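You operate a simulated robot arm through the tools that you are given. There is no shell and no other tool. Be economical: measure what you need, move in short steps, check, and stop when the job is done.

You run a simulated two-armed robot. Do the job below in one go: nothing can be reset, and whatever is moved stays where it is left.

Task
Put two of the hubs from the top of the left bench on the shelf under the right bench. Then put the rubber mount on the top of the motor bench away on the lower shelf of the sorting bench. Then fetch the small compressor from the top of the packing table and set it on the low shelf of the test bench. Then stack the pot that says "92" from the top of the packing table on top of the pot labelled "57". Then turn the range knob to 99 uF. Then put the core tool on the green cover. Then take the green pad on the top of the steel bench and put it away on the deck of the wash bay. The order counts. Set down upright: small compressor, green pad.

Only the result counts: the job must be done as asked and must still hold three seconds after the hand-in. Knocking over, shifting, dropping, spilling or breaking anything else fails it. A push-on lid holds only when it is set on centred and level and pressed home; a screw cap is set on level and turned clockwise until tight.

Robot
Two 7-joint arms with fingered hands on one trunk, on a base that drives. Base frame: it is fixed to the floor where the robot stands at the start and does not move with it; the origin is under the middle of the robot, x ahead of it, y to its left, z up; the surface under the hand at the start is at about z = 0.884. Lengths are in m, angles in degrees, forces in N, time in s.
The left shoulder is at the start at [0.07, 0.169, 1.237], the right one opposite. With the tool pointing down near the work surface each hand reaches from about 0.24 to 0.68 m from the robot's upright axis, wherever it stands, measured 20 degrees to its own side. Places, roughly: core tool [-0.75, -6.75, 1]; deck of the wash bay (12x22 cm) [-1.06, -0.58, 0.88]; green cover (15x10x1 cm) [-1.9, -2.3, 0.9]; green pad (8x5x5 cm) [4, -8.8, 0.9]; hub (6x6x4 cm) [0.7, -0.5, 0.9]; low shelf of the test bench [1.4, -2.2, 0.2]; lower shelf of the sorting bench [5.7, -5.8, 0.3]; pot [3.25, -0.75, 0.75]; range knob [3.3, -2.6, 0.9]; rubber mount (5x5x5 cm) [1.2, -0.2, 0.9]; shelf under the right bench [0.6, -2.5, 0.2]; small compressor [3.25, -0.5, 0.75]. Payload 3.4 kg a hand.
Tool frame (each hand has its own): the origin (TCP) lies between the finger pads and is the grasp point; the fingertips stand 0.023 m ahead of it; z points along the fingers, y is the line along which they close. Largest opening 0.116 m; the body of the gripper starts 0.065 m behind the TCP. The gripper is a hand of 4 fingers: y runs from the thumb to the fingers, the wrist lies at [0, 0, -0.211] in the tool frame, and closing takes about 1.5 s.
Orientation is that of the tool frame in the base frame, as a unit quaternion [w, x, y, z]. With the fingers straight down and closing along the base's y, the tool's x points along the base's -x, its y along +y and its z along -z.

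Tools
- The arms move only by the tool jog_arm. It takes "left_targets", "right_targets" or both (then of equal length, played together; a hand with none holds still); each is a list of rows, each an object of numbers (a shift or turn left out is 0, a gripper value left out holds the last): "tx", "ty", "tz": the shift along the base's x, y, z in m; "rx", "ry", "rz": the turn, a rotation vector about the base's x, y, z in rad. In form: [{"tx": .., "ty": .., "tz": .., "rx": .., "ry": .., "rz": ..}, ...]. A call has 1 to 10 rows; each row is the pose to reach, as a shift and turn from the pose commanded when the call began. "left_grip" and "right_grip" are, for a hand that has rows, the opening, from 0 (shut) to 1 (fully open), set as the call begins (left out, the last holds). A row lasts 0.2 s, in which the tool goes at most 0.05 m and 8.6 degrees; a call with a longer step from one row to the next is refused whole, and so is a gripper value outside its range. A pose out of reach is approached as far as the arm can. The call stops where the force on the tool passes 40 N (or 10 N more than at its start, if that is more) or the arm is blocked; 0.2 s more then pass. The fingers move at their own pace (about 0.153 m/s each) and stop on an object; they squeeze with about 30 N. The grip force told is the motor's: it shows also when the fingers shut on nothing. Time passes only in rows, and 0.2 s behind the last, so rows that repeat a pose let the fingers close. It gives the time, the measured TCP pose, the force on the tool (base axes), the opening and the grip force at its end, in the units of the frame above (readings bear some noise), with the torque about the TCP (base axes, N m) and any sound that the robot's microphone picked up.
- Cameras (640 x 400 px; columns grow to the right, rows downward): "scene" is now at [0.109, -0.0264, 1.4454]; the picture's right is [-0.38, -0.92, 0.00], its down [-0.68, 0.28, -0.67] and it looks along [0.62, -0.26, -0.74] (base axes); focal length 294 px, centre (320, 200). "left" rides on the left gripper at [-0.069, 0.001, -0.09] in its tool frame; the picture's right is [-0.01, -1.00, 0.00], its down [0.79, -0.01, -0.61] and it looks along [0.61, -0.01, 0.79] (tool axes); focal length 251 px, centre (320, 200). "right" rides on the right gripper at [0.069, 0.001, -0.09] in its tool frame; the picture's right is [-0.01, 1.00, 0.00], its down [-0.79, -0.01, -0.61] and it looks along [-0.61, -0.01, 0.80] (tool axes); focal length 251 px, centre (320, 200).
- capture(camera): a new picture of that camera. No time passes.
- raise_lower(by): slides the trunk up (or, below 0, down) by that many m; the arms and the scene camera ride with it, the base frame stays. It gives what a move gives, with no picture.
- base_move(legs): drives the robot by 1 to 6 legs, each [ahead, left, turn to the left] in m, m and degrees, along the robot's own axes; the way and the turn of a leg run together, so that a leg with both is an arc; at most 1.5 m and 180 degrees a leg. The arms and the cameras ride along, it lands a little off, and it stops where it bumps. It gives what a move gives.
- finger_targets(finger1, finger2, finger3, thumb_bend, hand): sets how far each is bent, from 0 (flat) to 1 (curled in); at 0.3 the hand is open as for a grip, at 0.7 the pads meet at the TCP. One left out holds its place. A second passes; each finger stops where it meets its share of the squeeze, and holds until it gets a number again. A gripper value or a shape takes the hand back. It gives what a move gives, with no picture; readings hold the bend of each and the force on the fingers (four entries, about 0 where the hand has none), thumb and palm.
- preshape(shape, hand): the hand has 4 fingers and takes this shape, open, in about a second: jaw (thumb against the fingers, like two jaws); tri (thumb and two fingers); tip (a fingertip pinch); poke (one finger out to press); point (the index stretched); flat (the hand flat); cup (the hand cupped); fist (a fist). The gripper value then closes the fingers along that shape, each until it touches; the sizes above hold for jaw. It gives what a move gives, with no picture.
- aim_head(pan, tilt): turns the head with the scene camera to pan (to the left, within 86 degrees either way) and tilt (down, from -29 to 69), counted from straight ahead of the robot. It gives what a move gives.
- pixel_to_xyz(camera, pixels): for up to 12 pixels [column, row] of the newest picture of that camera ("zoom" is the newest enlarged one), the place [x, y, z] in the base frame of the surface seen there, good to about 0.003 m, but the place of the scene camera against the robot may be out by one fixed shift of up to 0.018 m in any direction. No time passes.
- enlarge(camera, box): a new picture of the part [left, top, right, bottom] of that camera's present view, enlarged. No time passes.
- finish_job(): hands the job in; it is judged then, once.

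Work in short steps. Measure before you move; look again where a grasp or a placing could have gone wrong, and mend it. You have 145 turns and 198 pictures in all, those below and enlarged ones among them. Open the grippers and draw the arms clear of the work before you hand the job in, unless the task says otherwise; then end with one line.

The tools are called after ">>>" as a command line: name --argument value ..., lists and objects as JSON in quotes. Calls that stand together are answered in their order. jog_arm: Moves the arms, as the interface text tells. Its arguments: {"type":"object","properties":{"left_targets":{"type":"array"},"left_grip":{"type":"number"},"right_targets":{"type":"array"},"right_grip":{"type":"number"}},"required":[]} The other tools are called the same way: raise_lower (by) slides the trunk up or down; preshape (shape, hand) gives the hand a shape; finger_targets (finger1, finger2, finger3, thumb_bend, hand) moves the fingers one by one; base_move (legs) drives the base; aim_head (pan, tilt) turns the head that bears the scene camera; capture (camera) takes a picture; pixel_to_xyz (camera, pixels) gives the place of the surface under pixels of a picture; enlarge (camera, box) takes an enlarged picture of a part of a camera's view; finish_job () hands the job in.

At the start:

```text
t: 0.0
left_ee_pos: [0.4734, -0.0014, 1.2023]
left_tcp_rot: [0.001, 0.0, 1.0, -0.001]
left_force: [0.0, -0.9, 0.1]
left_torque: [0.01, -0.02, -0.01]
left_finger_gap: 0.1157
left_grasp_force: 0.0
left_shape: jaw
left_bend: [0.3, 0.3, 0.3, 0.3]
left_finger forces: [0.0, 0.1, 0.0, 0.0, 0.0, 0.1]
right_ee_pos: [0.3825, -0.4084, 1.146]
right_tcp_rot: [0.0, 0.0, 1.0, 0.0]
right_force: [-0.3, -0.5, 0.3]
right_torque: [-0.01, 0.01, -0.02]
right_finger_gap: 0.1159
right_grasp_force: 0.1
right_shape: jaw
right_bend: [0.3, 0.3, 0.3, 0.3]
right_finger forces: [0.0, 0.0, 0.1, 0.0, 0.0, 0.0]
trunk travel left (down, up): [-0.743, 0.197]
robot x, y, heading: [0.0027, 0.0025, -0.0]
head pan, tilt: [-22.3, 47.6]
```

scene: 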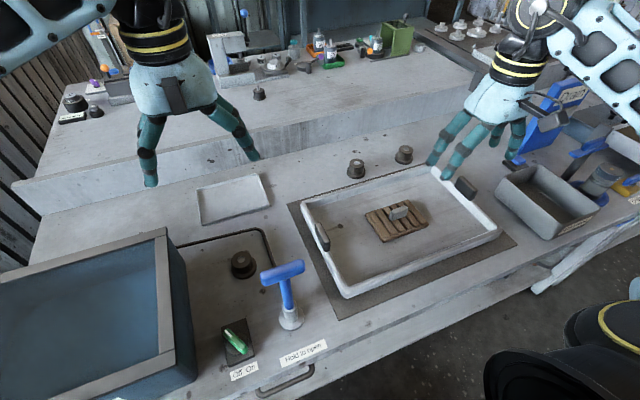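
right: 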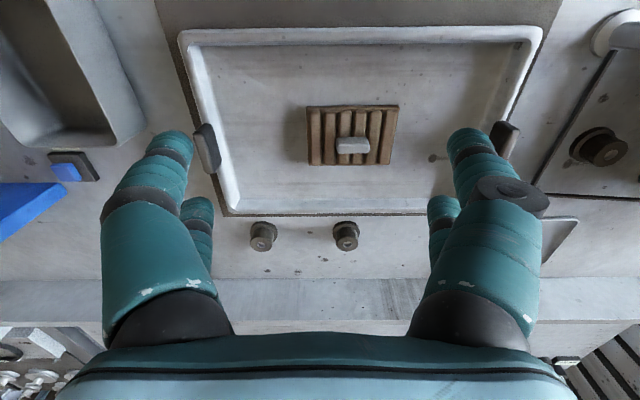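
left: 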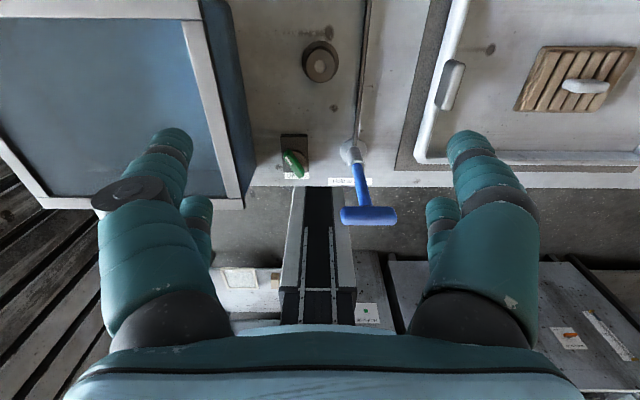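

The start pictures show a tray bench with two dark hubs near (356,168) and (403,154) and another at (242,264). I'll measure them and take a closer look.

>>> pixel_to_xyz --camera "scene" --pixels '[[356, 160], [403, 148], [242, 258], [259, 93], [75, 103], [95, 111], [465, 190], [397, 212], [340, 110], [230, 140], [480, 30], [545, 310]]'

>>> enlarge --camera "scene" --box '[220, 100, 540, 300]'

>>> enlarge --camera "scene" --box '[0, 0, 420, 180]'

```text
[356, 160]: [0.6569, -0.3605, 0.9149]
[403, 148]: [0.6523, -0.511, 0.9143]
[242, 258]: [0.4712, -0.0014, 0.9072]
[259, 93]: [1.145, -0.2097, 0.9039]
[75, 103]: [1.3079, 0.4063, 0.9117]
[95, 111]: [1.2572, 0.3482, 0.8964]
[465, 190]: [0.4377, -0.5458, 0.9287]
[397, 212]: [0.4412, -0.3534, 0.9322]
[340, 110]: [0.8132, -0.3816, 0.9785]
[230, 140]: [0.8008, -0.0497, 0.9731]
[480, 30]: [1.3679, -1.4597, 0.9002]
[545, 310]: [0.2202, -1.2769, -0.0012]
```

```text
2.00 times, centred on (380, 200) of scene
```

zoom: 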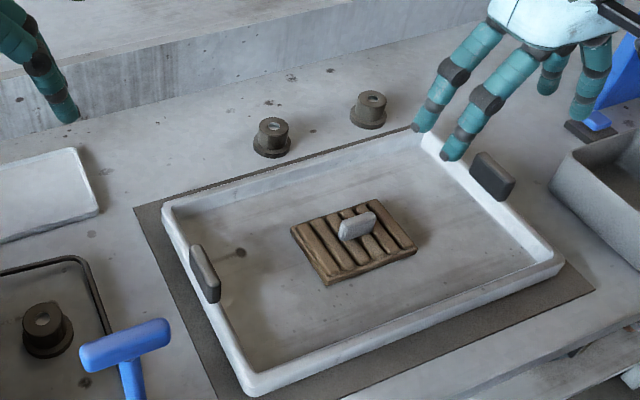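

```text
1.52 times, centred on (210, 90) of scene
```

zoom: 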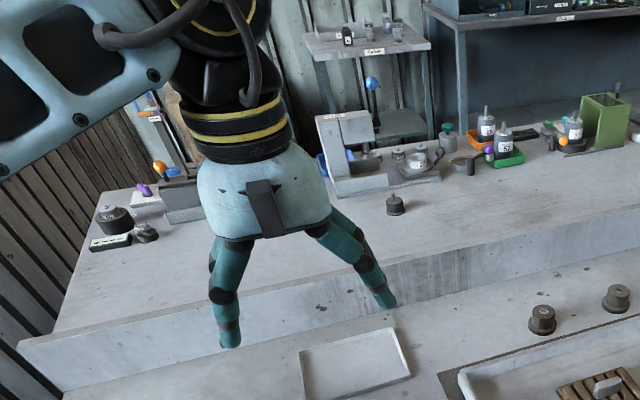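

Two free hubs stand at about (0.657,-0.361) and (0.652,-0.511), and the mount at (1.145,-0.21). I'll look round the room to map the route.

>>> aim_head --pan -70 --tilt 20

>>> capture --camera "scene"

>>> aim_head --pan -15 --tilt 10

>>> capture --camera "scene"

```text
t: 1.1
left_ee_pos: [0.4735, -0.0015, 1.2019]
left_tcp_rot: [0.0, 0.0, 1.0, 0.0]
left_force: [-0.3, 0.4, 0.2]
left_torque: [-0.03, -0.01, 0.0]
left_finger_gap: 0.1159
left_grasp_force: 0.1
left_shape: jaw
left_bend: [0.3, 0.3, 0.3, 0.3]
left_finger forces: [0.1, 0.1, 0.0, 0.1, 0.0, 0.0]
right_ee_pos: [0.3816, -0.4085, 1.1463]
right_tcp_rot: [0.0, 0.0, 1.0, 0.0]
right_force: [0.6, 0.4, 0.1]
right_torque: [0.0, 0.0, 0.01]
right_finger_gap: 0.1159
right_grasp_force: 0.1
right_shape: jaw
right_bend: [0.3, 0.3, 0.3, 0.3]
right_finger forces: [0.1, 0.0, 0.0, 0.0, 0.1, 0.0]
trunk travel left (down, up): [-0.743, 0.197]
robot x, y, heading: [0.0015, 0.0027, -0.1]
head pan, tilt: [-70.0, 20.0]
```

```text
192 pictures are left
```

scene: 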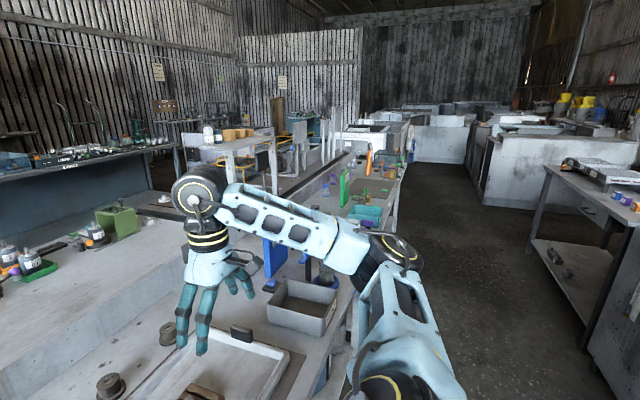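

```text
t: 2.4
left_ee_pos: [0.474, -0.0001, 1.2023]
left_tcp_rot: [0.001, 0.0, 1.0, 0.0]
left_force: [0.0, -0.2, -0.1]
left_torque: [-0.04, 0.03, 0.03]
left_finger_gap: 0.1157
left_grasp_force: 0.0
left_shape: jaw
left_bend: [0.3, 0.3, 0.3, 0.3]
left_finger forces: [0.0, 0.0, 0.0, 0.0, 0.0, 0.0]
right_ee_pos: [0.3805, -0.41, 1.1464]
right_tcp_rot: [-0.001, 0.0, 1.0, 0.0]
right_force: [0.2, 0.6, -0.2]
right_torque: [-0.05, -0.05, 0.0]
right_finger_gap: 0.116
right_grasp_force: 0.1
right_shape: jaw
right_bend: [0.3, 0.3, 0.3, 0.3]
right_finger forces: [0.0, 0.0, 0.0, 0.0, 0.0, 0.0]
trunk travel left (down, up): [-0.743, 0.197]
robot x, y, heading: [-0.0028, 0.002, 0.0]
head pan, tilt: [-15.0, 10.0]
```

```text
191 pictures are left
```

scene: 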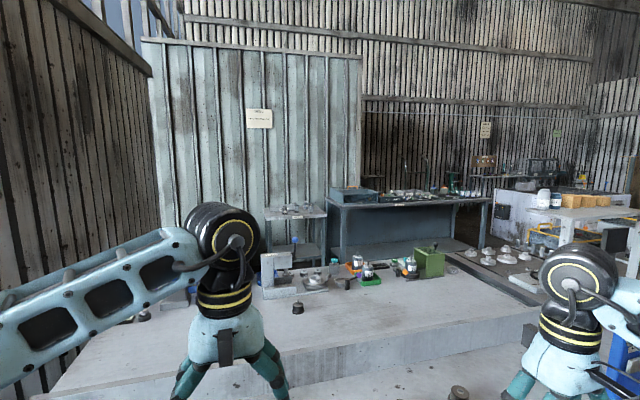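

I'll look down at the gap between robot and bench before driving sideways.

>>> aim_head --pan -45 --tilt 65

>>> capture --camera "scene"

```text
t: 3.6
left_ee_pos: [0.4729, -0.0008, 1.2019]
left_tcp_rot: [-0.001, 0.0, 1.0, 0.001]
left_force: [-0.3, 0.1, 0.0]
left_torque: [0.0, -0.02, -0.01]
left_finger_gap: 0.1158
left_grasp_force: 0.0
left_shape: jaw
left_bend: [0.3, 0.3, 0.3, 0.3]
left_finger forces: [0.0, 0.0, 0.1, 0.0, 0.1, 0.1]
right_ee_pos: [0.3816, -0.4108, 1.1462]
right_tcp_rot: [0.0, -0.001, 1.0, 0.0]
right_force: [0.4, -0.1, 0.6]
right_torque: [0.01, 0.01, 0.03]
right_finger_gap: 0.1161
right_grasp_force: 0.1
right_shape: jaw
right_bend: [0.3, 0.3, 0.3, 0.3]
right_finger forces: [0.1, 0.1, 0.0, 0.1, 0.0, 0.1]
trunk travel left (down, up): [-0.743, 0.197]
robot x, y, heading: [0.0036, -0.0007, 0.1]
head pan, tilt: [-45.0, 65.0]
```

```text
190 pictures are left
```

scene: 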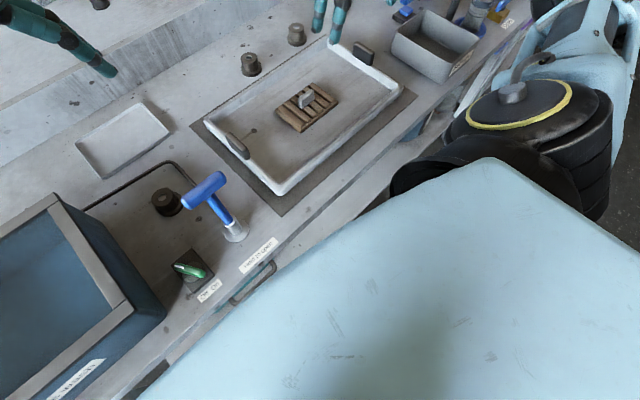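

Measuring the bench front edge and the items around.

>>> pixel_to_xyz --camera "scene" --pixels '[[240, 283], [320, 215], [400, 125], [250, 60], [297, 30], [297, 22], [250, 53], [205, 190], [430, 40], [395, 150], [480, 20]]'

```text
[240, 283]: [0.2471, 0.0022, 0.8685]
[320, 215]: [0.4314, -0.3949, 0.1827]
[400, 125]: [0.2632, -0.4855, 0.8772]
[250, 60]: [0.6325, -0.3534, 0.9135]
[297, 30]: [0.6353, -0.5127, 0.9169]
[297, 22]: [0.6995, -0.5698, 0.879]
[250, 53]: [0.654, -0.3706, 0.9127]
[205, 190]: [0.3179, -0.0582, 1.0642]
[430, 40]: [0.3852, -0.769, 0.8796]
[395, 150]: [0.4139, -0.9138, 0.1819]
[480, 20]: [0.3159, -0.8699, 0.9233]
```

Bench edge is at x≈0.245. I raise the trunk for clearance and shift 0.45 m right.

>>> raise_lower --by 0.15

>>> base_move --legs '[[0, -0.45, 0]]'

>>> aim_head --pan -5 --tilt 50

>>> capture --camera "scene"

>>> capture --camera "right"

>>> capture --camera "left"

```text
t: 5.4
left_ee_pos: [0.4729, -0.0007, 1.3527]
left_tcp_rot: [0.0, 0.001, 1.0, 0.0]
left_force: [-0.4, -0.3, -0.1]
left_torque: [-0.01, -0.01, -0.01]
left_finger_gap: 0.1158
left_grasp_force: 0.1
left_shape: jaw
left_bend: [0.3, 0.3, 0.3, 0.3]
left_finger forces: [0.0, 0.0, 0.0, 0.0, 0.1, 0.0]
right_ee_pos: [0.3807, -0.4093, 1.2954]
right_tcp_rot: [0.0, 0.0, 1.0, 0.0]
right_force: [0.3, -0.4, -0.2]
right_torque: [0.01, 0.0, 0.01]
right_finger_gap: 0.1159
right_grasp_force: 0.1
right_shape: jaw
right_bend: [0.3, 0.3, 0.3, 0.3]
right_finger forces: [0.1, 0.0, 0.0, 0.0, 0.1, 0.0]
trunk travel left (down, up): [-0.893, 0.047]
robot x, y, heading: [-0.0021, -0.0004, -0.1]
head pan, tilt: [-45.0, 65.0]
```

```text
t: 8.1
left_ee_pos: [0.4726, -0.4519, 1.3511]
left_tcp_rot: [0.0, 0.001, 1.0, 0.0]
left_force: [-0.1, 0.3, 0.4]
left_torque: [0.0, 0.02, 0.01]
left_finger_gap: 0.1155
left_grasp_force: 0.0
left_shape: jaw
left_bend: [0.3, 0.3, 0.3, 0.3]
left_finger forces: [0.1, 0.1, 0.0, 0.0, 0.0, 0.1]
right_ee_pos: [0.3791, -0.8595, 1.2964]
right_tcp_rot: [0.0, 0.002, 1.0, 0.0]
right_force: [-0.2, 0.4, -0.2]
right_torque: [0.02, 0.02, -0.01]
right_finger_gap: 0.1155
right_grasp_force: 0.0
right_shape: jaw
right_bend: [0.3, 0.3, 0.3, 0.3]
right_finger forces: [0.0, 0.0, 0.0, 0.0, 0.0, 0.0]
trunk travel left (down, up): [-0.893, 0.047]
robot x, y, heading: [-0.0007, -0.4525, -0.0]
head pan, tilt: [-45.0, 65.0]
```

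```text
t: 9.2
left_ee_pos: [0.4726, -0.4539, 1.3518]
left_tcp_rot: [0.0, 0.001, 1.0, 0.001]
left_force: [0.7, -0.1, -0.2]
left_torque: [0.03, 0.04, -0.03]
left_finger_gap: 0.116
left_grasp_force: 0.0
left_shape: jaw
left_bend: [0.3, 0.3, 0.3, 0.3]
left_finger forces: [0.0, 0.0, 0.0, 0.0, 0.0, 0.1]
right_ee_pos: [0.3795, -0.8615, 1.2964]
right_tcp_rot: [-0.001, 0.001, 1.0, 0.001]
right_force: [0.0, -0.3, 0.1]
right_torque: [-0.04, 0.0, 0.0]
right_finger_gap: 0.1158
right_grasp_force: 0.1
right_shape: jaw
right_bend: [0.3, 0.3, 0.3, 0.3]
right_finger forces: [0.0, 0.0, 0.0, 0.0, 0.0, 0.1]
trunk travel left (down, up): [-0.893, 0.047]
robot x, y, heading: [-0.0039, -0.4525, -0.2]
head pan, tilt: [-5.0, 50.0]
```

```text
189 pictures are left
```

scene: 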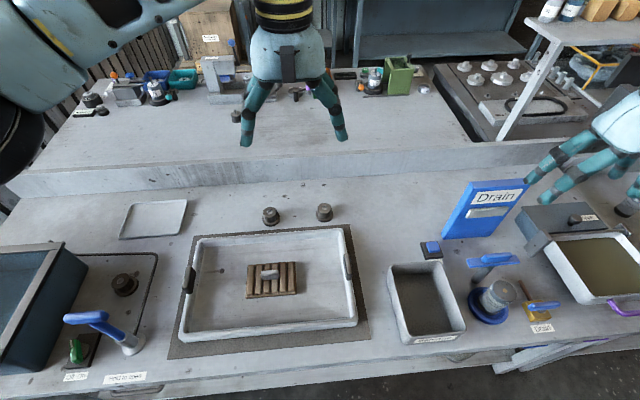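

```text
188 pictures are left
```

right: 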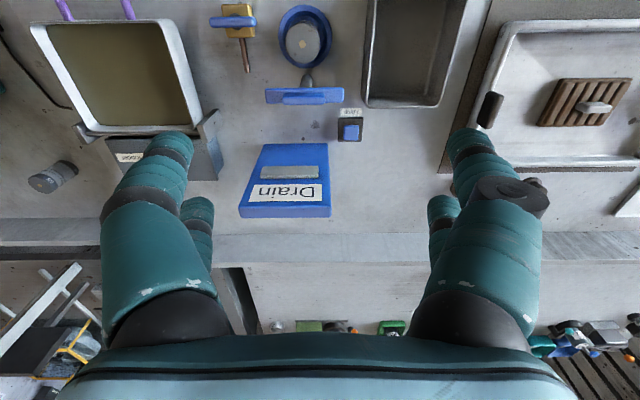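

```text
187 pictures are left
```

left: 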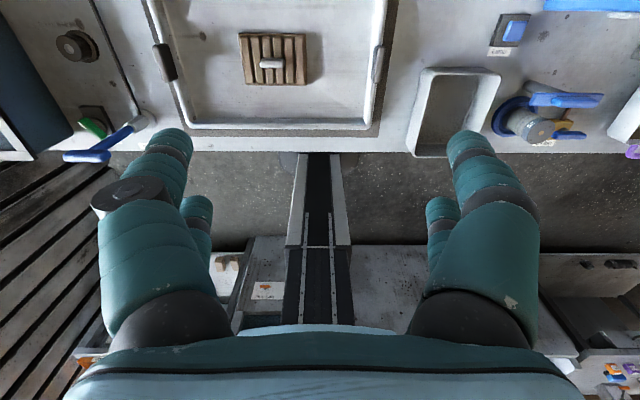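

Hubs now at (270,215) and (324,211). Measure them from this view to refine.

>>> enlarge --camera "scene" --box '[240, 185, 352, 255]'

>>> pixel_to_xyz --camera "scene" --pixels '[[270, 210], [270, 224], [324, 206], [324, 218], [300, 225], [236, 113], [236, 120], [345, 330]]'

```text
5.71 times, centred on (296, 220) of scene
```

zoom: 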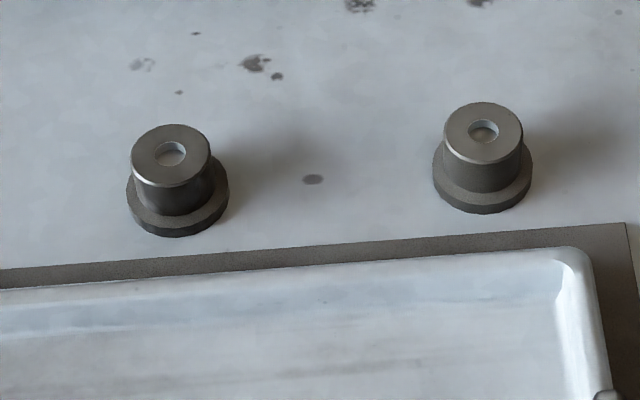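

```text
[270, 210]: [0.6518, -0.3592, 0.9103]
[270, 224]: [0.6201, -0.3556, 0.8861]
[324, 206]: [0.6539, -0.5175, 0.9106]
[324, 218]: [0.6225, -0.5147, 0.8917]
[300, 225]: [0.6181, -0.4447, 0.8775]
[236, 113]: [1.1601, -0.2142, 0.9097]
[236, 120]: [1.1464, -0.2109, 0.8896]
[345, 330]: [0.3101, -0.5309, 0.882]
```

Getting precise top ring centres from the zoom.

>>> pixel_to_xyz --camera "zoom" --pixels '[[143, 158], [200, 150], [170, 134], [170, 176], [456, 134], [512, 134], [483, 112], [483, 154], [312, 180], [140, 210], [500, 195]]'

```text
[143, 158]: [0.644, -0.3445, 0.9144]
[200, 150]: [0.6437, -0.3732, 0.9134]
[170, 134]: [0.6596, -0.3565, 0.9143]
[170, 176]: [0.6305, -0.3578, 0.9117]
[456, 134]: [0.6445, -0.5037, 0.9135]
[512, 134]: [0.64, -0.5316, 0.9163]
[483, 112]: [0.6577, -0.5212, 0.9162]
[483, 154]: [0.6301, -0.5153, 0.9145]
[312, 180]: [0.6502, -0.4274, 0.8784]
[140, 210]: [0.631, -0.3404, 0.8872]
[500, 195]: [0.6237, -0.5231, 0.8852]
```

Hub centres: A≈(0.645,-0.358), B≈(0.643,-0.518), tops 0.915. I swing the left hand out left while the right one goes above hub B, to check with its own camera.

>>> jog_arm --left_targets '[{"ty": 0.045}, {"ty": 0.09}, {"ty": 0.135}, {"ty": 0.18}, {"ty": 0.225}, {"ty": 0.26}, {"ty": 0.28}, {"ty": 0.3}, {"ty": 0.3}, {"ty": 0.3}]' --right_targets '[{"tx": 0.0}, {"tx": 0.029, "ty": 0.038}, {"tx": 0.058, "ty": 0.076}, {"tx": 0.087, "ty": 0.114}, {"tx": 0.116, "ty": 0.152}, {"tx": 0.146, "ty": 0.19}, {"tx": 0.176, "ty": 0.228}, {"tx": 0.205, "ty": 0.267}, {"tx": 0.234, "ty": 0.305}, {"tx": 0.264, "ty": 0.343}]'

>>> jog_arm --right_targets '[{"tz": -0.045}, {"tz": -0.09}, {"tz": -0.135}, {"tz": -0.18}, {"tz": -0.22}, {"tz": -0.22}]'

>>> capture --camera "right"

```text
t: 11.4
left_ee_pos: [0.472, -0.1512, 1.3511]
left_tcp_rot: [0.0, 0.001, 1.0, -0.001]
left_force: [0.9, 0.2, 0.8]
left_torque: [0.01, 0.03, 0.0]
left_finger_gap: 0.1156
left_grasp_force: 0.1
left_shape: jaw
left_bend: [0.3, 0.3, 0.3, 0.3]
left_finger forces: [0.0, 0.1, 0.0, 0.1, 0.0, 0.0]
right_ee_pos: [0.6146, -0.528, 1.289]
right_tcp_rot: [0.001, 0.001, 1.0, -0.002]
right_force: [0.1, 0.2, 0.6]
right_torque: [-0.03, 0.0, 0.03]
right_finger_gap: 0.1158
right_grasp_force: 0.0
right_shape: jaw
right_bend: [0.3, 0.3, 0.3, 0.3]
right_finger forces: [0.1, 0.0, 0.0, 0.1, 0.0, 0.0]
right hand out of reach, approached as far as the arm can: row 10
trunk travel left (down, up): [-0.893, 0.047]
robot x, y, heading: [-0.0057, -0.4515, -0.1]
head pan, tilt: [-5.0, 50.0]
```

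```text
t: 12.8
left_ee_pos: [0.4712, -0.1529, 1.352]
left_tcp_rot: [0.0, 0.002, 1.0, 0.001]
left_force: [0.9, -0.7, -0.5]
left_torque: [-0.02, 0.0, 0.03]
left_finger_gap: 0.1159
left_grasp_force: 0.0
left_shape: jaw
left_bend: [0.3, 0.3, 0.3, 0.3]
left_finger forces: [0.0, 0.0, 0.0, 0.0, 0.1, 0.1]
right_ee_pos: [0.6148, -0.53, 1.0693]
right_tcp_rot: [0.001, 0.001, 1.0, -0.001]
right_force: [-0.3, -0.4, 0.4]
right_torque: [0.02, -0.01, 0.01]
right_finger_gap: 0.116
right_grasp_force: 0.1
right_shape: jaw
right_bend: [0.3, 0.3, 0.3, 0.3]
right_finger forces: [0.0, 0.0, 0.0, 0.0, 0.0, 0.0]
trunk travel left (down, up): [-0.893, 0.047]
robot x, y, heading: [-0.002, -0.4499, -0.2]
head pan, tilt: [-5.0, 50.0]
```

```text
185 pictures are left
```

right: 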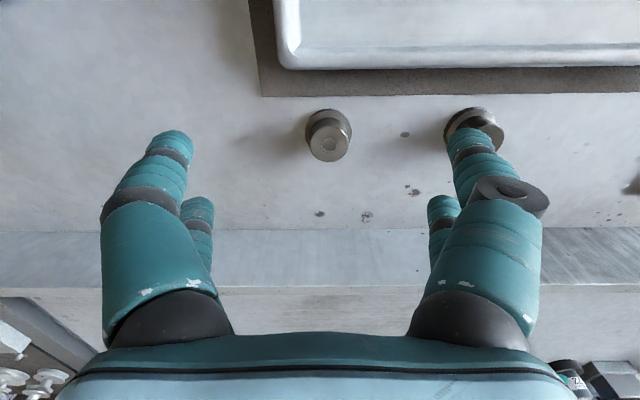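

Right camera sees hub B at (329,140). Measure its top and hub A's.

>>> pixel_to_xyz --camera "right" --pixels '[[313, 146], [345, 146], [329, 134], [329, 157], [329, 146], [322, 114], [484, 118], [404, 134]]'

```text
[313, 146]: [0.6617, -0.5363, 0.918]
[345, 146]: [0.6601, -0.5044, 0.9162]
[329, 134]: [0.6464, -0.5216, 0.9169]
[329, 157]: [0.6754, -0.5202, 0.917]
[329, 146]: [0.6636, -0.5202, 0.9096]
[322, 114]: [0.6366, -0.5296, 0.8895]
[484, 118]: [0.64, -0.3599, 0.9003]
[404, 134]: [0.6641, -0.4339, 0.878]
```

True hub B centre is (0.661,-0.520); the scene camera reads about 0.015 short in x. Arm's commanded pose equals the measured one; I descend onto B's boss.

>>> jog_arm --right_targets '[{"tx": 0.02, "ty": 0.004, "tz": -0.04}, {"tx": 0.046, "ty": 0.009, "tz": -0.08}, {"tx": 0.046, "ty": 0.009, "tz": -0.12}, {"tx": 0.046, "ty": 0.009, "tz": -0.12}]'

>>> capture --camera "right"

```text
t: 13.8
left_ee_pos: [0.4722, -0.1541, 1.3532]
left_tcp_rot: [0.0, 0.002, 1.0, -0.001]
left_force: [0.0, 0.2, -0.1]
left_torque: [0.02, 0.03, 0.01]
left_finger_gap: 0.116
left_grasp_force: 0.1
left_shape: jaw
left_bend: [0.3, 0.3, 0.3, 0.3]
left_finger forces: [0.1, 0.1, 0.1, 0.0, 0.0, 0.0]
right_ee_pos: [0.5954, -0.5477, 0.9791]
right_tcp_rot: [0.0, 0.002, 1.0, 0.0]
right_force: [-0.1, -1.3, -0.5]
right_torque: [0.03, 0.01, 0.02]
right_finger_gap: 0.116
right_grasp_force: 0.0
right_shape: jaw
right_bend: [0.3, 0.3, 0.3, 0.3]
right_finger forces: [0.1, 0.0, 0.1, 0.1, 0.0, 0.0]
right hand out of reach, approached as far as the arm can: row 1, 2, 3, 4
trunk travel left (down, up): [-0.893, 0.047]
robot x, y, heading: [0.0003, -0.4516, -0.2]
head pan, tilt: [-5.0, 50.0]
```

```text
184 pictures are left
```

right: 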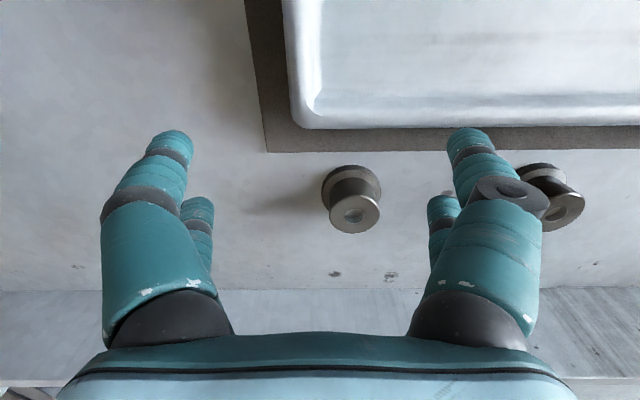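

Reach is short because the trunk is up; I raise the right hand 0.17, lower the trunk 0.15, then drive 0.08 m ahead if the base allows.

>>> jog_arm --right_targets '[{"tz": 0.045}, {"tz": 0.09}, {"tz": 0.135}, {"tz": 0.17}]'

>>> raise_lower --by -0.16

>>> base_move --legs '[[0.06, 0, 0]]'

```text
t: 14.8
left_ee_pos: [0.4718, -0.1529, 1.3518]
left_tcp_rot: [-0.001, 0.002, 1.0, 0.0]
left_force: [0.6, 1.2, -0.3]
left_torque: [0.01, 0.0, 0.0]
left_finger_gap: 0.1157
left_grasp_force: 0.0
left_shape: jaw
left_bend: [0.3, 0.3, 0.3, 0.3]
left_finger forces: [0.1, 0.0, 0.1, 0.1, 0.0, 0.1]
right_ee_pos: [0.6244, -0.5408, 1.1304]
right_tcp_rot: [-0.002, 0.001, 1.0, 0.001]
right_force: [0.0, 0.4, 0.2]
right_torque: [-0.03, 0.02, 0.01]
right_finger_gap: 0.1162
right_grasp_force: 0.1
right_shape: jaw
right_bend: [0.3, 0.3, 0.3, 0.3]
right_finger forces: [0.0, 0.0, 0.1, 0.0, 0.1, 0.0]
right hand out of reach, approached as far as the arm can: row 1, 2, 3, 4
trunk travel left (down, up): [-0.893, 0.047]
robot x, y, heading: [0.0025, -0.454, -0.2]
head pan, tilt: [-5.0, 50.0]
```

```text
t: 16.6
left_ee_pos: [0.4728, -0.1545, 1.1921]
left_tcp_rot: [0.0, 0.001, 1.0, 0.0]
left_force: [-0.5, 0.5, -0.7]
left_torque: [-0.01, -0.05, 0.02]
left_finger_gap: 0.1159
left_grasp_force: 0.0
left_shape: jaw
left_bend: [0.3, 0.3, 0.3, 0.3]
left_finger forces: [0.0, 0.1, 0.1, 0.0, 0.0, 0.0]
right_ee_pos: [0.6246, -0.541, 0.9682]
right_tcp_rot: [-0.002, 0.002, 1.0, 0.0]
right_force: [0.1, 0.5, -0.5]
right_torque: [-0.01, 0.01, -0.02]
right_finger_gap: 0.1159
right_grasp_force: 0.0
right_shape: jaw
right_bend: [0.3, 0.3, 0.3, 0.3]
right_finger forces: [0.0, 0.1, 0.0, 0.0, 0.0, 0.0]
trunk travel left (down, up): [-0.733, 0.207]
robot x, y, heading: [-0.0034, -0.4528, -0.5]
head pan, tilt: [-5.0, 50.0]
```

```text
t: 17.6
left_ee_pos: [0.5282, -0.1535, 1.193]
left_tcp_rot: [0.001, 0.002, 1.0, 0.001]
left_force: [0.3, 0.3, 0.0]
left_torque: [0.0, -0.02, 0.02]
left_finger_gap: 0.116
left_grasp_force: 0.0
left_shape: jaw
left_bend: [0.3, 0.3, 0.3, 0.3]
left_finger forces: [0.0, 0.1, 0.0, 0.0, 0.1, 0.0]
right_ee_pos: [0.6824, -0.5406, 0.9701]
right_tcp_rot: [0.0, 0.001, 1.0, -0.001]
right_force: [0.8, -0.7, 0.6]
right_torque: [-0.01, -0.01, 0.0]
right_finger_gap: 0.1157
right_grasp_force: 0.1
right_shape: jaw
right_bend: [0.3, 0.3, 0.3, 0.3]
right_finger forces: [0.0, 0.0, 0.0, 0.0, 0.0, 0.1]
trunk travel left (down, up): [-0.733, 0.207]
robot x, y, heading: [0.0599, -0.4525, -0.1]
head pan, tilt: [-5.0, 50.0]
```

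Right hand at (0.682,-0.541,0.970). Shift to the hub (‑0.021, +0.020), then down to TCP z≈0.911 and close.

>>> jog_arm --right_targets '[{"tx": -0.0215, "ty": 0.0202}, {"tx": -0.0215, "ty": 0.0202, "tz": -0.03}, {"tx": -0.0215, "ty": 0.0202, "tz": -0.059}, {"tx": -0.0215, "ty": 0.0202, "tz": -0.059}]'

>>> capture --camera "right"

```text
t: 18.6
left_ee_pos: [0.5302, -0.1542, 1.1927]
left_tcp_rot: [0.001, 0.002, 1.0, 0.0]
left_force: [0.3, 0.2, 0.0]
left_torque: [0.01, 0.0, -0.01]
left_finger_gap: 0.1161
left_grasp_force: 0.1
left_shape: jaw
left_bend: [0.3, 0.3, 0.3, 0.3]
left_finger forces: [0.1, 0.0, 0.0, 0.1, 0.0, 0.1]
right_ee_pos: [0.6685, -0.5176, 0.9088]
right_tcp_rot: [-0.002, 0.002, 1.0, -0.001]
right_force: [-0.6, 0.2, -0.2]
right_torque: [0.0, -0.02, -0.04]
right_finger_gap: 0.1159
right_grasp_force: 0.1
right_shape: jaw
right_bend: [0.3, 0.3, 0.3, 0.3]
right_finger forces: [0.1, 0.0, 0.0, 0.0, 0.0, 0.1]
right hand out of reach, approached as far as the arm can: row 1, 2, 3, 4
trunk travel left (down, up): [-0.733, 0.207]
robot x, y, heading: [0.0569, -0.4476, -0.5]
head pan, tilt: [-5.0, 50.0]
```

```text
183 pictures are left
```

right: 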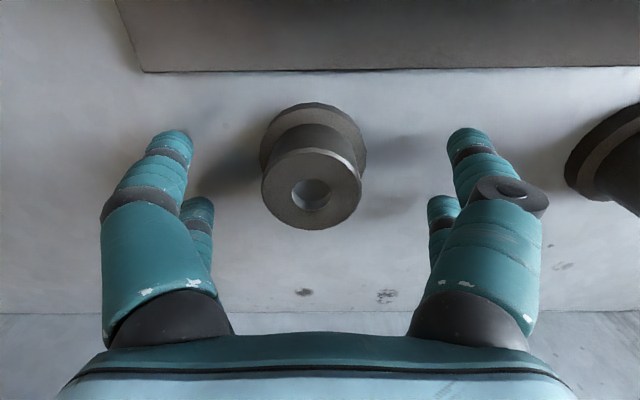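

Check the hub's position again from this close view.

>>> pixel_to_xyz --camera "right" --pixels '[[275, 190], [348, 190], [312, 165], [312, 220]]'

>>> jog_arm --right_targets '[{"tx": -0.007}, {"tx": -0.007}]'

```text
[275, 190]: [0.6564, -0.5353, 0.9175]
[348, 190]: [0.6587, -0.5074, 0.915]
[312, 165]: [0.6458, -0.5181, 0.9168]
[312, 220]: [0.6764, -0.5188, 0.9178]
```

```text
t: 19.2
left_ee_pos: [0.5316, -0.1542, 1.1927]
left_tcp_rot: [0.0, 0.001, 1.0, 0.0]
left_force: [0.9, 0.0, 0.4]
left_torque: [0.04, 0.01, 0.02]
left_finger_gap: 0.1157
left_grasp_force: 0.0
left_shape: jaw
left_bend: [0.3, 0.3, 0.3, 0.3]
left_finger forces: [0.1, 0.0, 0.0, 0.1, 0.0, 0.0]
right_ee_pos: [0.6693, -0.5179, 0.9081]
right_tcp_rot: [-0.002, 0.002, 1.0, -0.001]
right_force: [-0.4, 0.0, -0.9]
right_torque: [-0.01, -0.04, -0.01]
right_finger_gap: 0.1158
right_grasp_force: 0.0
right_shape: jaw
right_bend: [0.3, 0.3, 0.3, 0.3]
right_finger forces: [0.1, 0.1, 0.0, 0.0, 0.0, 0.1]
right hand out of reach, approached as far as the arm can: row 1, 2
trunk travel left (down, up): [-0.733, 0.207]
robot x, y, heading: [0.0596, -0.4521, -0.1]
head pan, tilt: [-5.0, 50.0]
```

The arm is at a joint limit here (crossing inward). I lift, shift the base 0.13 left so the right hand works on its own side, and re-approach.

>>> jog_arm --right_targets '[{"tz": 0.04}, {"tz": 0.08}]'

>>> base_move --legs '[[0, 0.14, 0]]'

```text
t: 19.8
left_ee_pos: [0.531, -0.1547, 1.1917]
left_tcp_rot: [0.001, 0.002, 1.0, 0.0]
left_force: [-0.2, -1.1, 0.4]
left_torque: [0.0, 0.01, 0.03]
left_finger_gap: 0.116
left_grasp_force: 0.0
left_shape: jaw
left_bend: [0.3, 0.3, 0.3, 0.3]
left_finger forces: [0.1, 0.0, 0.0, 0.0, 0.0, 0.0]
right_ee_pos: [0.678, -0.5155, 0.9899]
right_tcp_rot: [-0.002, 0.001, 1.0, -0.001]
right_force: [-0.4, 0.8, 0.2]
right_torque: [-0.01, -0.04, -0.02]
right_finger_gap: 0.1158
right_grasp_force: 0.0
right_shape: jaw
right_bend: [0.3, 0.3, 0.3, 0.3]
right_finger forces: [0.1, 0.1, 0.0, 0.0, 0.0, 0.0]
right hand out of reach, approached as far as the arm can: row 1, 2
trunk travel left (down, up): [-0.733, 0.207]
robot x, y, heading: [0.058, -0.4522, -0.2]
head pan, tilt: [-5.0, 50.0]
```

```text
t: 21.1
left_ee_pos: [0.5317, -0.0184, 1.1921]
left_tcp_rot: [0.0, 0.002, 1.0, 0.001]
left_force: [-1.1, 0.4, 0.2]
left_torque: [0.01, -0.02, 0.04]
left_finger_gap: 0.1159
left_grasp_force: 0.1
left_shape: jaw
left_bend: [0.3, 0.3, 0.3, 0.3]
left_finger forces: [0.0, 0.0, 0.1, 0.0, 0.0, 0.0]
right_ee_pos: [0.6786, -0.3805, 0.9876]
right_tcp_rot: [-0.003, 0.001, 1.0, 0.0]
right_force: [0.6, 0.6, 0.9]
right_torque: [0.01, 0.01, 0.0]
right_finger_gap: 0.1158
right_grasp_force: 0.1
right_shape: jaw
right_bend: [0.3, 0.3, 0.3, 0.3]
right_finger forces: [0.1, 0.1, 0.1, 0.0, 0.0, 0.0]
trunk travel left (down, up): [-0.733, 0.207]
robot x, y, heading: [0.0611, -0.3158, -0.3]
head pan, tilt: [-5.0, 50.0]
```

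Now slide the right hand to (0.661,-0.519) and descend to z≈0.911.

>>> jog_arm --right_targets '[{"tx": -0.006, "ty": -0.046}, {"tx": -0.012, "ty": -0.092}, {"tx": -0.0176, "ty": -0.1385}, {"tx": -0.0176, "ty": -0.1385, "tz": -0.04}, {"tx": -0.0176, "ty": -0.1385, "tz": -0.077}, {"tx": -0.0176, "ty": -0.1385, "tz": -0.077}]'

```text
t: 22.5
left_ee_pos: [0.5315, -0.0149, 1.1927]
left_tcp_rot: [0.002, 0.002, 1.0, -0.001]
left_force: [-1.0, 0.4, -0.2]
left_torque: [-0.04, 0.0, 0.02]
left_finger_gap: 0.1158
left_grasp_force: 0.3
left_shape: jaw
left_bend: [0.3, 0.3, 0.3, 0.3]
left_finger forces: [0.0, 0.0, 0.0, 0.0, 0.1, 0.1]
right_ee_pos: [0.6601, -0.5167, 0.9122]
right_tcp_rot: [-0.002, 0.001, 1.0, -0.001]
right_force: [-0.6, 0.4, -0.2]
right_torque: [0.03, -0.03, 0.01]
right_finger_gap: 0.1161
right_grasp_force: 0.1
right_shape: jaw
right_bend: [0.3, 0.3, 0.3, 0.3]
right_finger forces: [0.0, 0.0, 0.0, 0.0, 0.0, 0.0]
right hand out of reach, approached as far as the arm can: row 1
trunk travel left (down, up): [-0.733, 0.207]
robot x, y, heading: [0.0588, -0.3126, -0.0]
head pan, tilt: [-5.0, 50.0]
```

On target (0.660,-0.517,0.912). Close the right hand, then lift slightly.

>>> jog_arm --right_targets '[{}, {}, {}, {}, {}, {}, {}, {}, {}]' --right_grip 0

>>> jog_arm --right_targets '[{"tz": 0.03}, {"tz": 0.07}, {"tz": 0.11}, {"tz": 0.15}]'

>>> capture --camera "right"

```text
t: 24.5
left_ee_pos: [0.5319, -0.0161, 1.1918]
left_tcp_rot: [0.0, 0.002, 1.0, 0.001]
left_force: [-0.2, -0.3, 0.1]
left_torque: [-0.04, 0.03, 0.01]
left_finger_gap: 0.1162
left_grasp_force: 0.0
left_shape: jaw
left_bend: [0.3, 0.3, 0.3, 0.3]
left_finger forces: [0.0, 0.0, 0.1, 0.0, 0.0, 0.1]
right_ee_pos: [0.6607, -0.5173, 0.9119]
right_tcp_rot: [-0.003, 0.001, 1.0, -0.001]
right_force: [-0.4, 0.1, 0.6]
right_torque: [0.0, 0.01, 0.01]
right_finger_gap: 0.0229
right_grasp_force: 29.9
right_shape: jaw
right_bend: [0.73, 0.72, 0.73, 0.77]
right_finger forces: [27.8, 27.8, 27.2, 0.1, 25.5, 0.0]
trunk travel left (down, up): [-0.733, 0.207]
robot x, y, heading: [0.0562, -0.3122, -0.3]
head pan, tilt: [-5.0, 50.0]
```

```text
t: 25.5
left_ee_pos: [0.5312, -0.0153, 1.1918]
left_tcp_rot: [0.0, 0.002, 1.0, 0.001]
left_force: [0.3, -0.9, 0.4]
left_torque: [-0.01, 0.04, -0.01]
left_finger_gap: 0.1159
left_grasp_force: 0.1
left_shape: jaw
left_bend: [0.3, 0.3, 0.3, 0.3]
left_finger forces: [0.1, 0.1, 0.0, 0.0, 0.1, 0.0]
right_ee_pos: [0.6608, -0.5168, 1.0637]
right_tcp_rot: [-0.002, 0.001, 1.0, -0.001]
right_force: [-0.4, -0.4, -1.4]
right_torque: [0.01, -0.03, 0.02]
right_finger_gap: 0.023
right_grasp_force: 30.9
right_shape: jaw
right_bend: [0.73, 0.72, 0.73, 0.77]
right_finger forces: [28.6, 29.0, 28.1, 0.1, 27.1, 0.1]
trunk travel left (down, up): [-0.733, 0.207]
robot x, y, heading: [0.0579, -0.3093, -0.3]
head pan, tilt: [-5.0, 50.0]
```

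```text
182 pictures are left
```

right: 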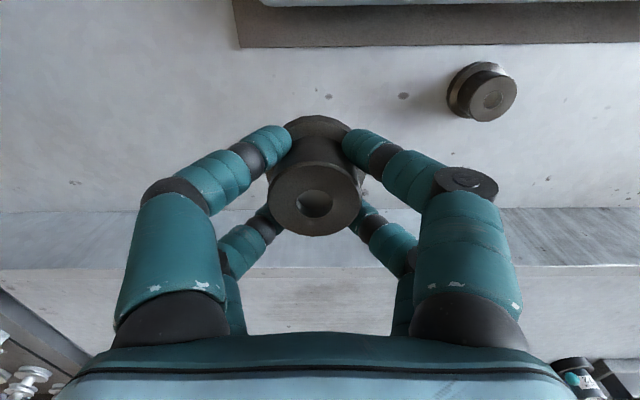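

Hub B is held. Measure hub A from here, raise the right hand high, and shift the base right 0.25 so the left hand can take A.

>>> pixel_to_xyz --camera "right" --pixels '[[477, 101], [509, 101], [493, 88], [493, 114], [404, 96]]'

>>> jog_arm --right_targets '[{"tz": 0.04}, {"tz": 0.08}, {"tz": 0.12}, {"tx": -0.03, "tz": 0.15}, {"tx": -0.07, "tz": 0.17}, {"tx": -0.11, "tz": 0.18}]'

>>> base_move --legs '[[0, -0.25, 0]]'

>>> capture --camera "left"

```text
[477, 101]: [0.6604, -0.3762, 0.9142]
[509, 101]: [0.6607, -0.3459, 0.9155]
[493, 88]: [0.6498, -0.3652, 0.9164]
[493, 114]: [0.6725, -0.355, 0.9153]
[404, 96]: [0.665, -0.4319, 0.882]
```

```text
t: 26.9
left_ee_pos: [0.5311, -0.0157, 1.1922]
left_tcp_rot: [0.001, 0.002, 1.0, -0.001]
left_force: [0.3, -0.2, -0.2]
left_torque: [-0.01, -0.02, -0.02]
left_finger_gap: 0.1159
left_grasp_force: 0.0
left_shape: jaw
left_bend: [0.3, 0.3, 0.3, 0.3]
left_finger forces: [0.1, 0.0, 0.0, 0.0, 0.0, 0.1]
right_ee_pos: [0.5502, -0.5182, 1.244]
right_tcp_rot: [-0.002, 0.002, 1.0, -0.001]
right_force: [-0.2, -0.1, -0.9]
right_torque: [-0.01, 0.0, 0.01]
right_finger_gap: 0.0229
right_grasp_force: 30.0
right_shape: jaw
right_bend: [0.73, 0.72, 0.73, 0.77]
right_finger forces: [28.5, 28.8, 28.6, 0.0, 27.5, 0.0]
trunk travel left (down, up): [-0.733, 0.207]
robot x, y, heading: [0.0581, -0.3151, -0.3]
head pan, tilt: [-5.0, 50.0]
```

```text
t: 28.7
left_ee_pos: [0.5314, -0.2644, 1.1916]
left_tcp_rot: [0.0, 0.001, 1.0, -0.001]
left_force: [0.0, -0.1, 0.1]
left_torque: [0.01, 0.02, 0.01]
left_finger_gap: 0.1157
left_grasp_force: 0.1
left_shape: jaw
left_bend: [0.3, 0.3, 0.3, 0.3]
left_finger forces: [0.0, 0.0, 0.0, 0.0, 0.0, 0.0]
right_ee_pos: [0.5516, -0.7667, 1.2419]
right_tcp_rot: [-0.003, 0.001, 1.0, -0.002]
right_force: [-0.6, 0.2, -0.6]
right_torque: [-0.03, 0.0, -0.02]
right_finger_gap: 0.0227
right_grasp_force: 29.8
right_shape: jaw
right_bend: [0.73, 0.72, 0.73, 0.77]
right_finger forces: [28.5, 29.1, 28.6, 0.0, 27.4, 0.0]
trunk travel left (down, up): [-0.733, 0.207]
robot x, y, heading: [0.0568, -0.5655, -0.3]
head pan, tilt: [-5.0, 50.0]
```

```text
181 pictures are left
```

left: 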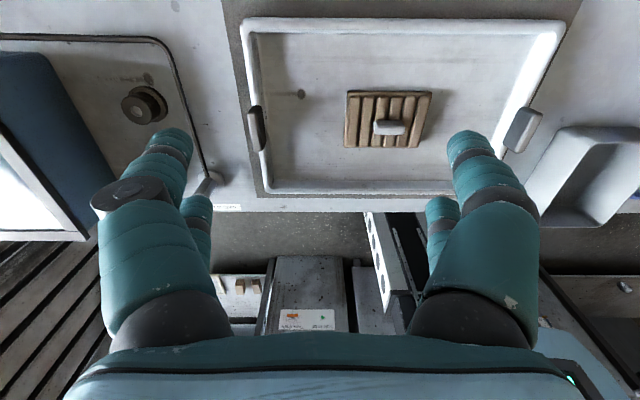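

Hub A centre is (0.661,-0.3605). Move the left hand above it and check with its camera.

>>> jog_arm --left_targets '[{"tx": 0.035, "ty": -0.025}, {"tx": 0.07, "ty": -0.05}, {"tx": 0.1, "ty": -0.075}, {"tx": 0.1296, "ty": -0.096}, {"tx": 0.1296, "ty": -0.096, "tz": -0.045}, {"tx": 0.1296, "ty": -0.096, "tz": -0.09}, {"tx": 0.1296, "ty": -0.096, "tz": -0.135}, {"tx": 0.1296, "ty": -0.096, "tz": -0.18}, {"tx": 0.1296, "ty": -0.096, "tz": -0.2}, {"tx": 0.1296, "ty": -0.096, "tz": -0.2}]'

>>> capture --camera "left"

```text
t: 30.9
left_ee_pos: [0.6596, -0.3615, 0.9912]
left_tcp_rot: [0.0, 0.0, 1.0, -0.001]
left_force: [-0.5, 0.0, 0.1]
left_torque: [0.0, -0.01, -0.01]
left_finger_gap: 0.1159
left_grasp_force: 0.1
left_shape: jaw
left_bend: [0.3, 0.3, 0.3, 0.3]
left_finger forces: [0.0, 0.1, 0.1, 0.1, 0.0, 0.0]
right_ee_pos: [0.5527, -0.7672, 1.2413]
right_tcp_rot: [-0.003, 0.001, 1.0, -0.001]
right_force: [-0.2, 0.0, -1.6]
right_torque: [0.02, -0.01, 0.01]
right_finger_gap: 0.0228
right_grasp_force: 30.1
right_shape: jaw
right_bend: [0.73, 0.72, 0.73, 0.77]
right_finger forces: [28.4, 29.0, 28.5, 0.0, 27.6, 0.0]
trunk travel left (down, up): [-0.733, 0.207]
robot x, y, heading: [0.058, -0.5628, -0.2]
head pan, tilt: [-5.0, 50.0]
```

```text
180 pictures are left
```

left: 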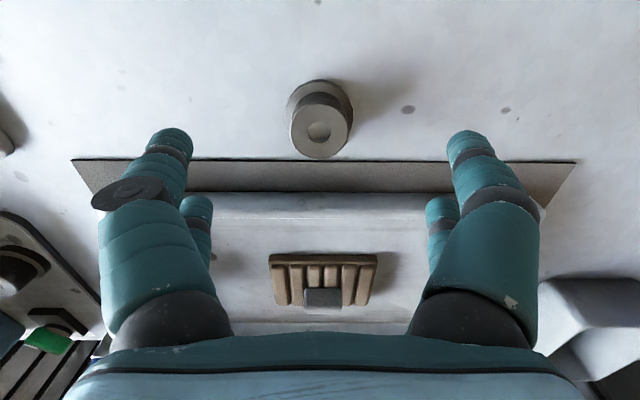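

Hub is centred under the left hand. Descend, close and lift.

>>> jog_arm --left_targets '[{"tz": -0.04}, {"tz": -0.079}, {"tz": -0.079}]'

>>> jog_arm --left_targets '[{}, {}, {}, {}, {}, {}, {}, {}, {}]' --left_grip 0

>>> jog_arm --left_targets '[{"tz": 0.04}, {"tz": 0.08}, {"tz": 0.12}, {"tz": 0.16}, {"tz": 0.2}, {"tx": -0.04, "tz": 0.22}, {"tx": -0.08, "tz": 0.24}, {"tx": -0.12, "tz": 0.26}]'

>>> aim_head --pan -80 --tilt 35

>>> capture --camera "scene"

```text
t: 31.7
left_ee_pos: [0.6604, -0.3611, 0.9129]
left_tcp_rot: [0.0, 0.001, 1.0, 0.0]
left_force: [-0.2, 0.0, 1.0]
left_torque: [-0.02, -0.04, 0.0]
left_finger_gap: 0.1159
left_grasp_force: 0.1
left_shape: jaw
left_bend: [0.3, 0.3, 0.3, 0.3]
left_finger forces: [0.0, 0.0, 0.1, 0.1, 0.1, 0.1]
right_ee_pos: [0.5521, -0.7674, 1.2424]
right_tcp_rot: [-0.003, 0.0, 1.0, -0.001]
right_force: [0.2, -0.7, -2.5]
right_torque: [0.0, -0.01, 0.07]
right_finger_gap: 0.0226
right_grasp_force: 30.1
right_shape: jaw
right_bend: [0.73, 0.72, 0.73, 0.77]
right_finger forces: [28.5, 29.0, 28.6, 0.0, 27.6, 0.0]
trunk travel left (down, up): [-0.733, 0.207]
robot x, y, heading: [0.0589, -0.5625, -0.0]
head pan, tilt: [-5.0, 50.0]
```

```text
t: 33.7
left_ee_pos: [0.6613, -0.3607, 0.9135]
left_tcp_rot: [0.0, 0.001, 1.0, 0.0]
left_force: [0.3, -0.6, 0.3]
left_torque: [0.02, 0.0, -0.04]
left_finger_gap: 0.0151
left_grasp_force: 29.5
left_shape: jaw
left_bend: [0.72, 0.73, 0.73, 0.75]
left_finger forces: [30.1, 28.0, 25.6, 0.0, 25.3, 0.1]
right_ee_pos: [0.5516, -0.7682, 1.2423]
right_tcp_rot: [-0.003, 0.001, 1.0, -0.002]
right_force: [0.7, -0.2, -2.9]
right_torque: [-0.02, 0.0, 0.0]
right_finger_gap: 0.0223
right_grasp_force: 30.1
right_shape: jaw
right_bend: [0.73, 0.72, 0.73, 0.77]
right_finger forces: [28.5, 29.0, 28.5, 0.0, 27.5, 0.0]
trunk travel left (down, up): [-0.733, 0.207]
robot x, y, heading: [0.0606, -0.5624, 0.0]
head pan, tilt: [-5.0, 50.0]
```

```text
t: 35.5
left_ee_pos: [0.5399, -0.3617, 1.1734]
left_tcp_rot: [0.0, 0.001, 1.0, 0.0]
left_force: [-0.4, 1.1, -1.7]
left_torque: [0.03, -0.01, 0.0]
left_finger_gap: 0.0136
left_grasp_force: 29.7
left_shape: jaw
left_bend: [0.72, 0.73, 0.73, 0.75]
left_finger forces: [33.8, 32.6, 34.0, 0.0, 26.9, 0.0]
right_ee_pos: [0.5509, -0.7671, 1.2422]
right_tcp_rot: [-0.001, 0.002, 1.0, -0.001]
right_force: [0.4, 0.2, -2.1]
right_torque: [0.0, -0.01, -0.01]
right_finger_gap: 0.0227
right_grasp_force: 30.1
right_shape: jaw
right_bend: [0.73, 0.72, 0.73, 0.77]
right_finger forces: [28.6, 29.0, 28.6, 0.2, 27.6, 0.1]
trunk travel left (down, up): [-0.733, 0.207]
robot x, y, heading: [0.058, -0.5634, -0.4]
head pan, tilt: [-5.0, 50.0]
```

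```text
t: 37.0
left_ee_pos: [0.5445, -0.3604, 1.1731]
left_tcp_rot: [0.0, 0.001, 1.0, 0.0]
left_force: [0.4, 0.2, -1.2]
left_torque: [0.0, -0.01, -0.01]
left_finger_gap: 0.0138
left_grasp_force: 30.0
left_shape: jaw
left_bend: [0.72, 0.73, 0.73, 0.75]
left_finger forces: [33.9, 32.6, 34.0, 0.1, 26.7, 0.1]
right_ee_pos: [0.5521, -0.7672, 1.2433]
right_tcp_rot: [-0.002, 0.001, 1.0, -0.001]
right_force: [-0.1, 0.0, -1.2]
right_torque: [-0.01, 0.02, -0.02]
right_finger_gap: 0.0227
right_grasp_force: 30.3
right_shape: jaw
right_bend: [0.73, 0.72, 0.73, 0.77]
right_finger forces: [28.5, 29.1, 28.6, 0.0, 27.6, 0.0]
trunk travel left (down, up): [-0.733, 0.207]
robot x, y, heading: [0.0591, -0.5703, -0.2]
head pan, tilt: [-80.0, 35.0]
```

```text
179 pictures are left
```

scene: 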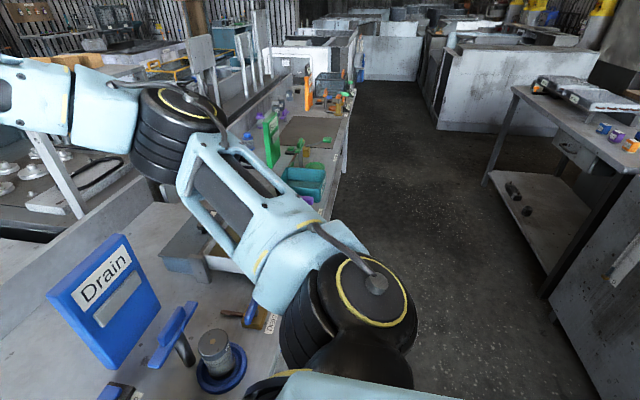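

Both hubs held. I measure the aisle and the bench ahead to plan the drive to the right bench.

>>> pixel_to_xyz --camera "scene" --pixels '[[490, 180], [543, 296], [440, 130], [385, 72], [345, 170], [335, 190], [350, 100], [300, 185], [268, 150], [308, 95], [515, 90], [520, 200]]'

>>> enlarge --camera "scene" --box '[230, 50, 400, 190]'

>>> capture --camera "left"

```text
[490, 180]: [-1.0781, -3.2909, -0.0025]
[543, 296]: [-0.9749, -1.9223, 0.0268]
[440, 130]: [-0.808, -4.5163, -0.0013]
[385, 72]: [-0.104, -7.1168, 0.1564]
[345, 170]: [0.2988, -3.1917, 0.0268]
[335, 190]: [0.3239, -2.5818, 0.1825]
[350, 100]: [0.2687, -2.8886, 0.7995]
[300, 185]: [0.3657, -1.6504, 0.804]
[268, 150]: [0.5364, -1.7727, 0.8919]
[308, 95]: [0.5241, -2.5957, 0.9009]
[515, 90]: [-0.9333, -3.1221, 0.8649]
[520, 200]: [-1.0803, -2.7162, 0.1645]
```

```text
2.86 times, centred on (315, 120) of scene
```

zoom: 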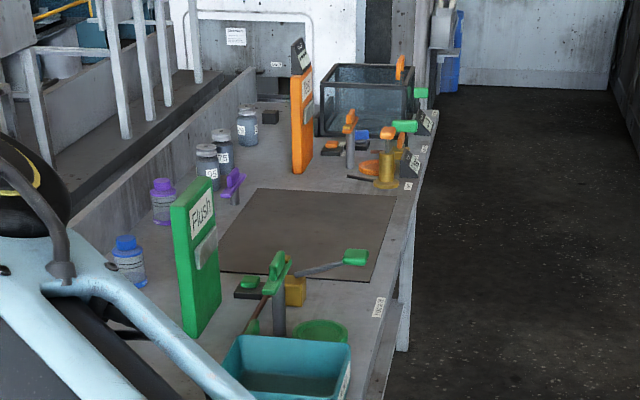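

```text
177 pictures are left
```

left: 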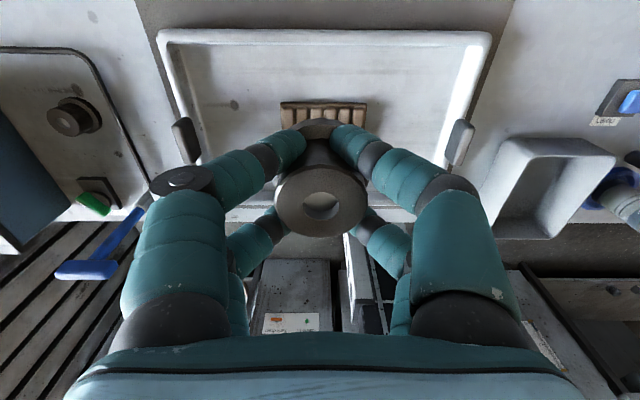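

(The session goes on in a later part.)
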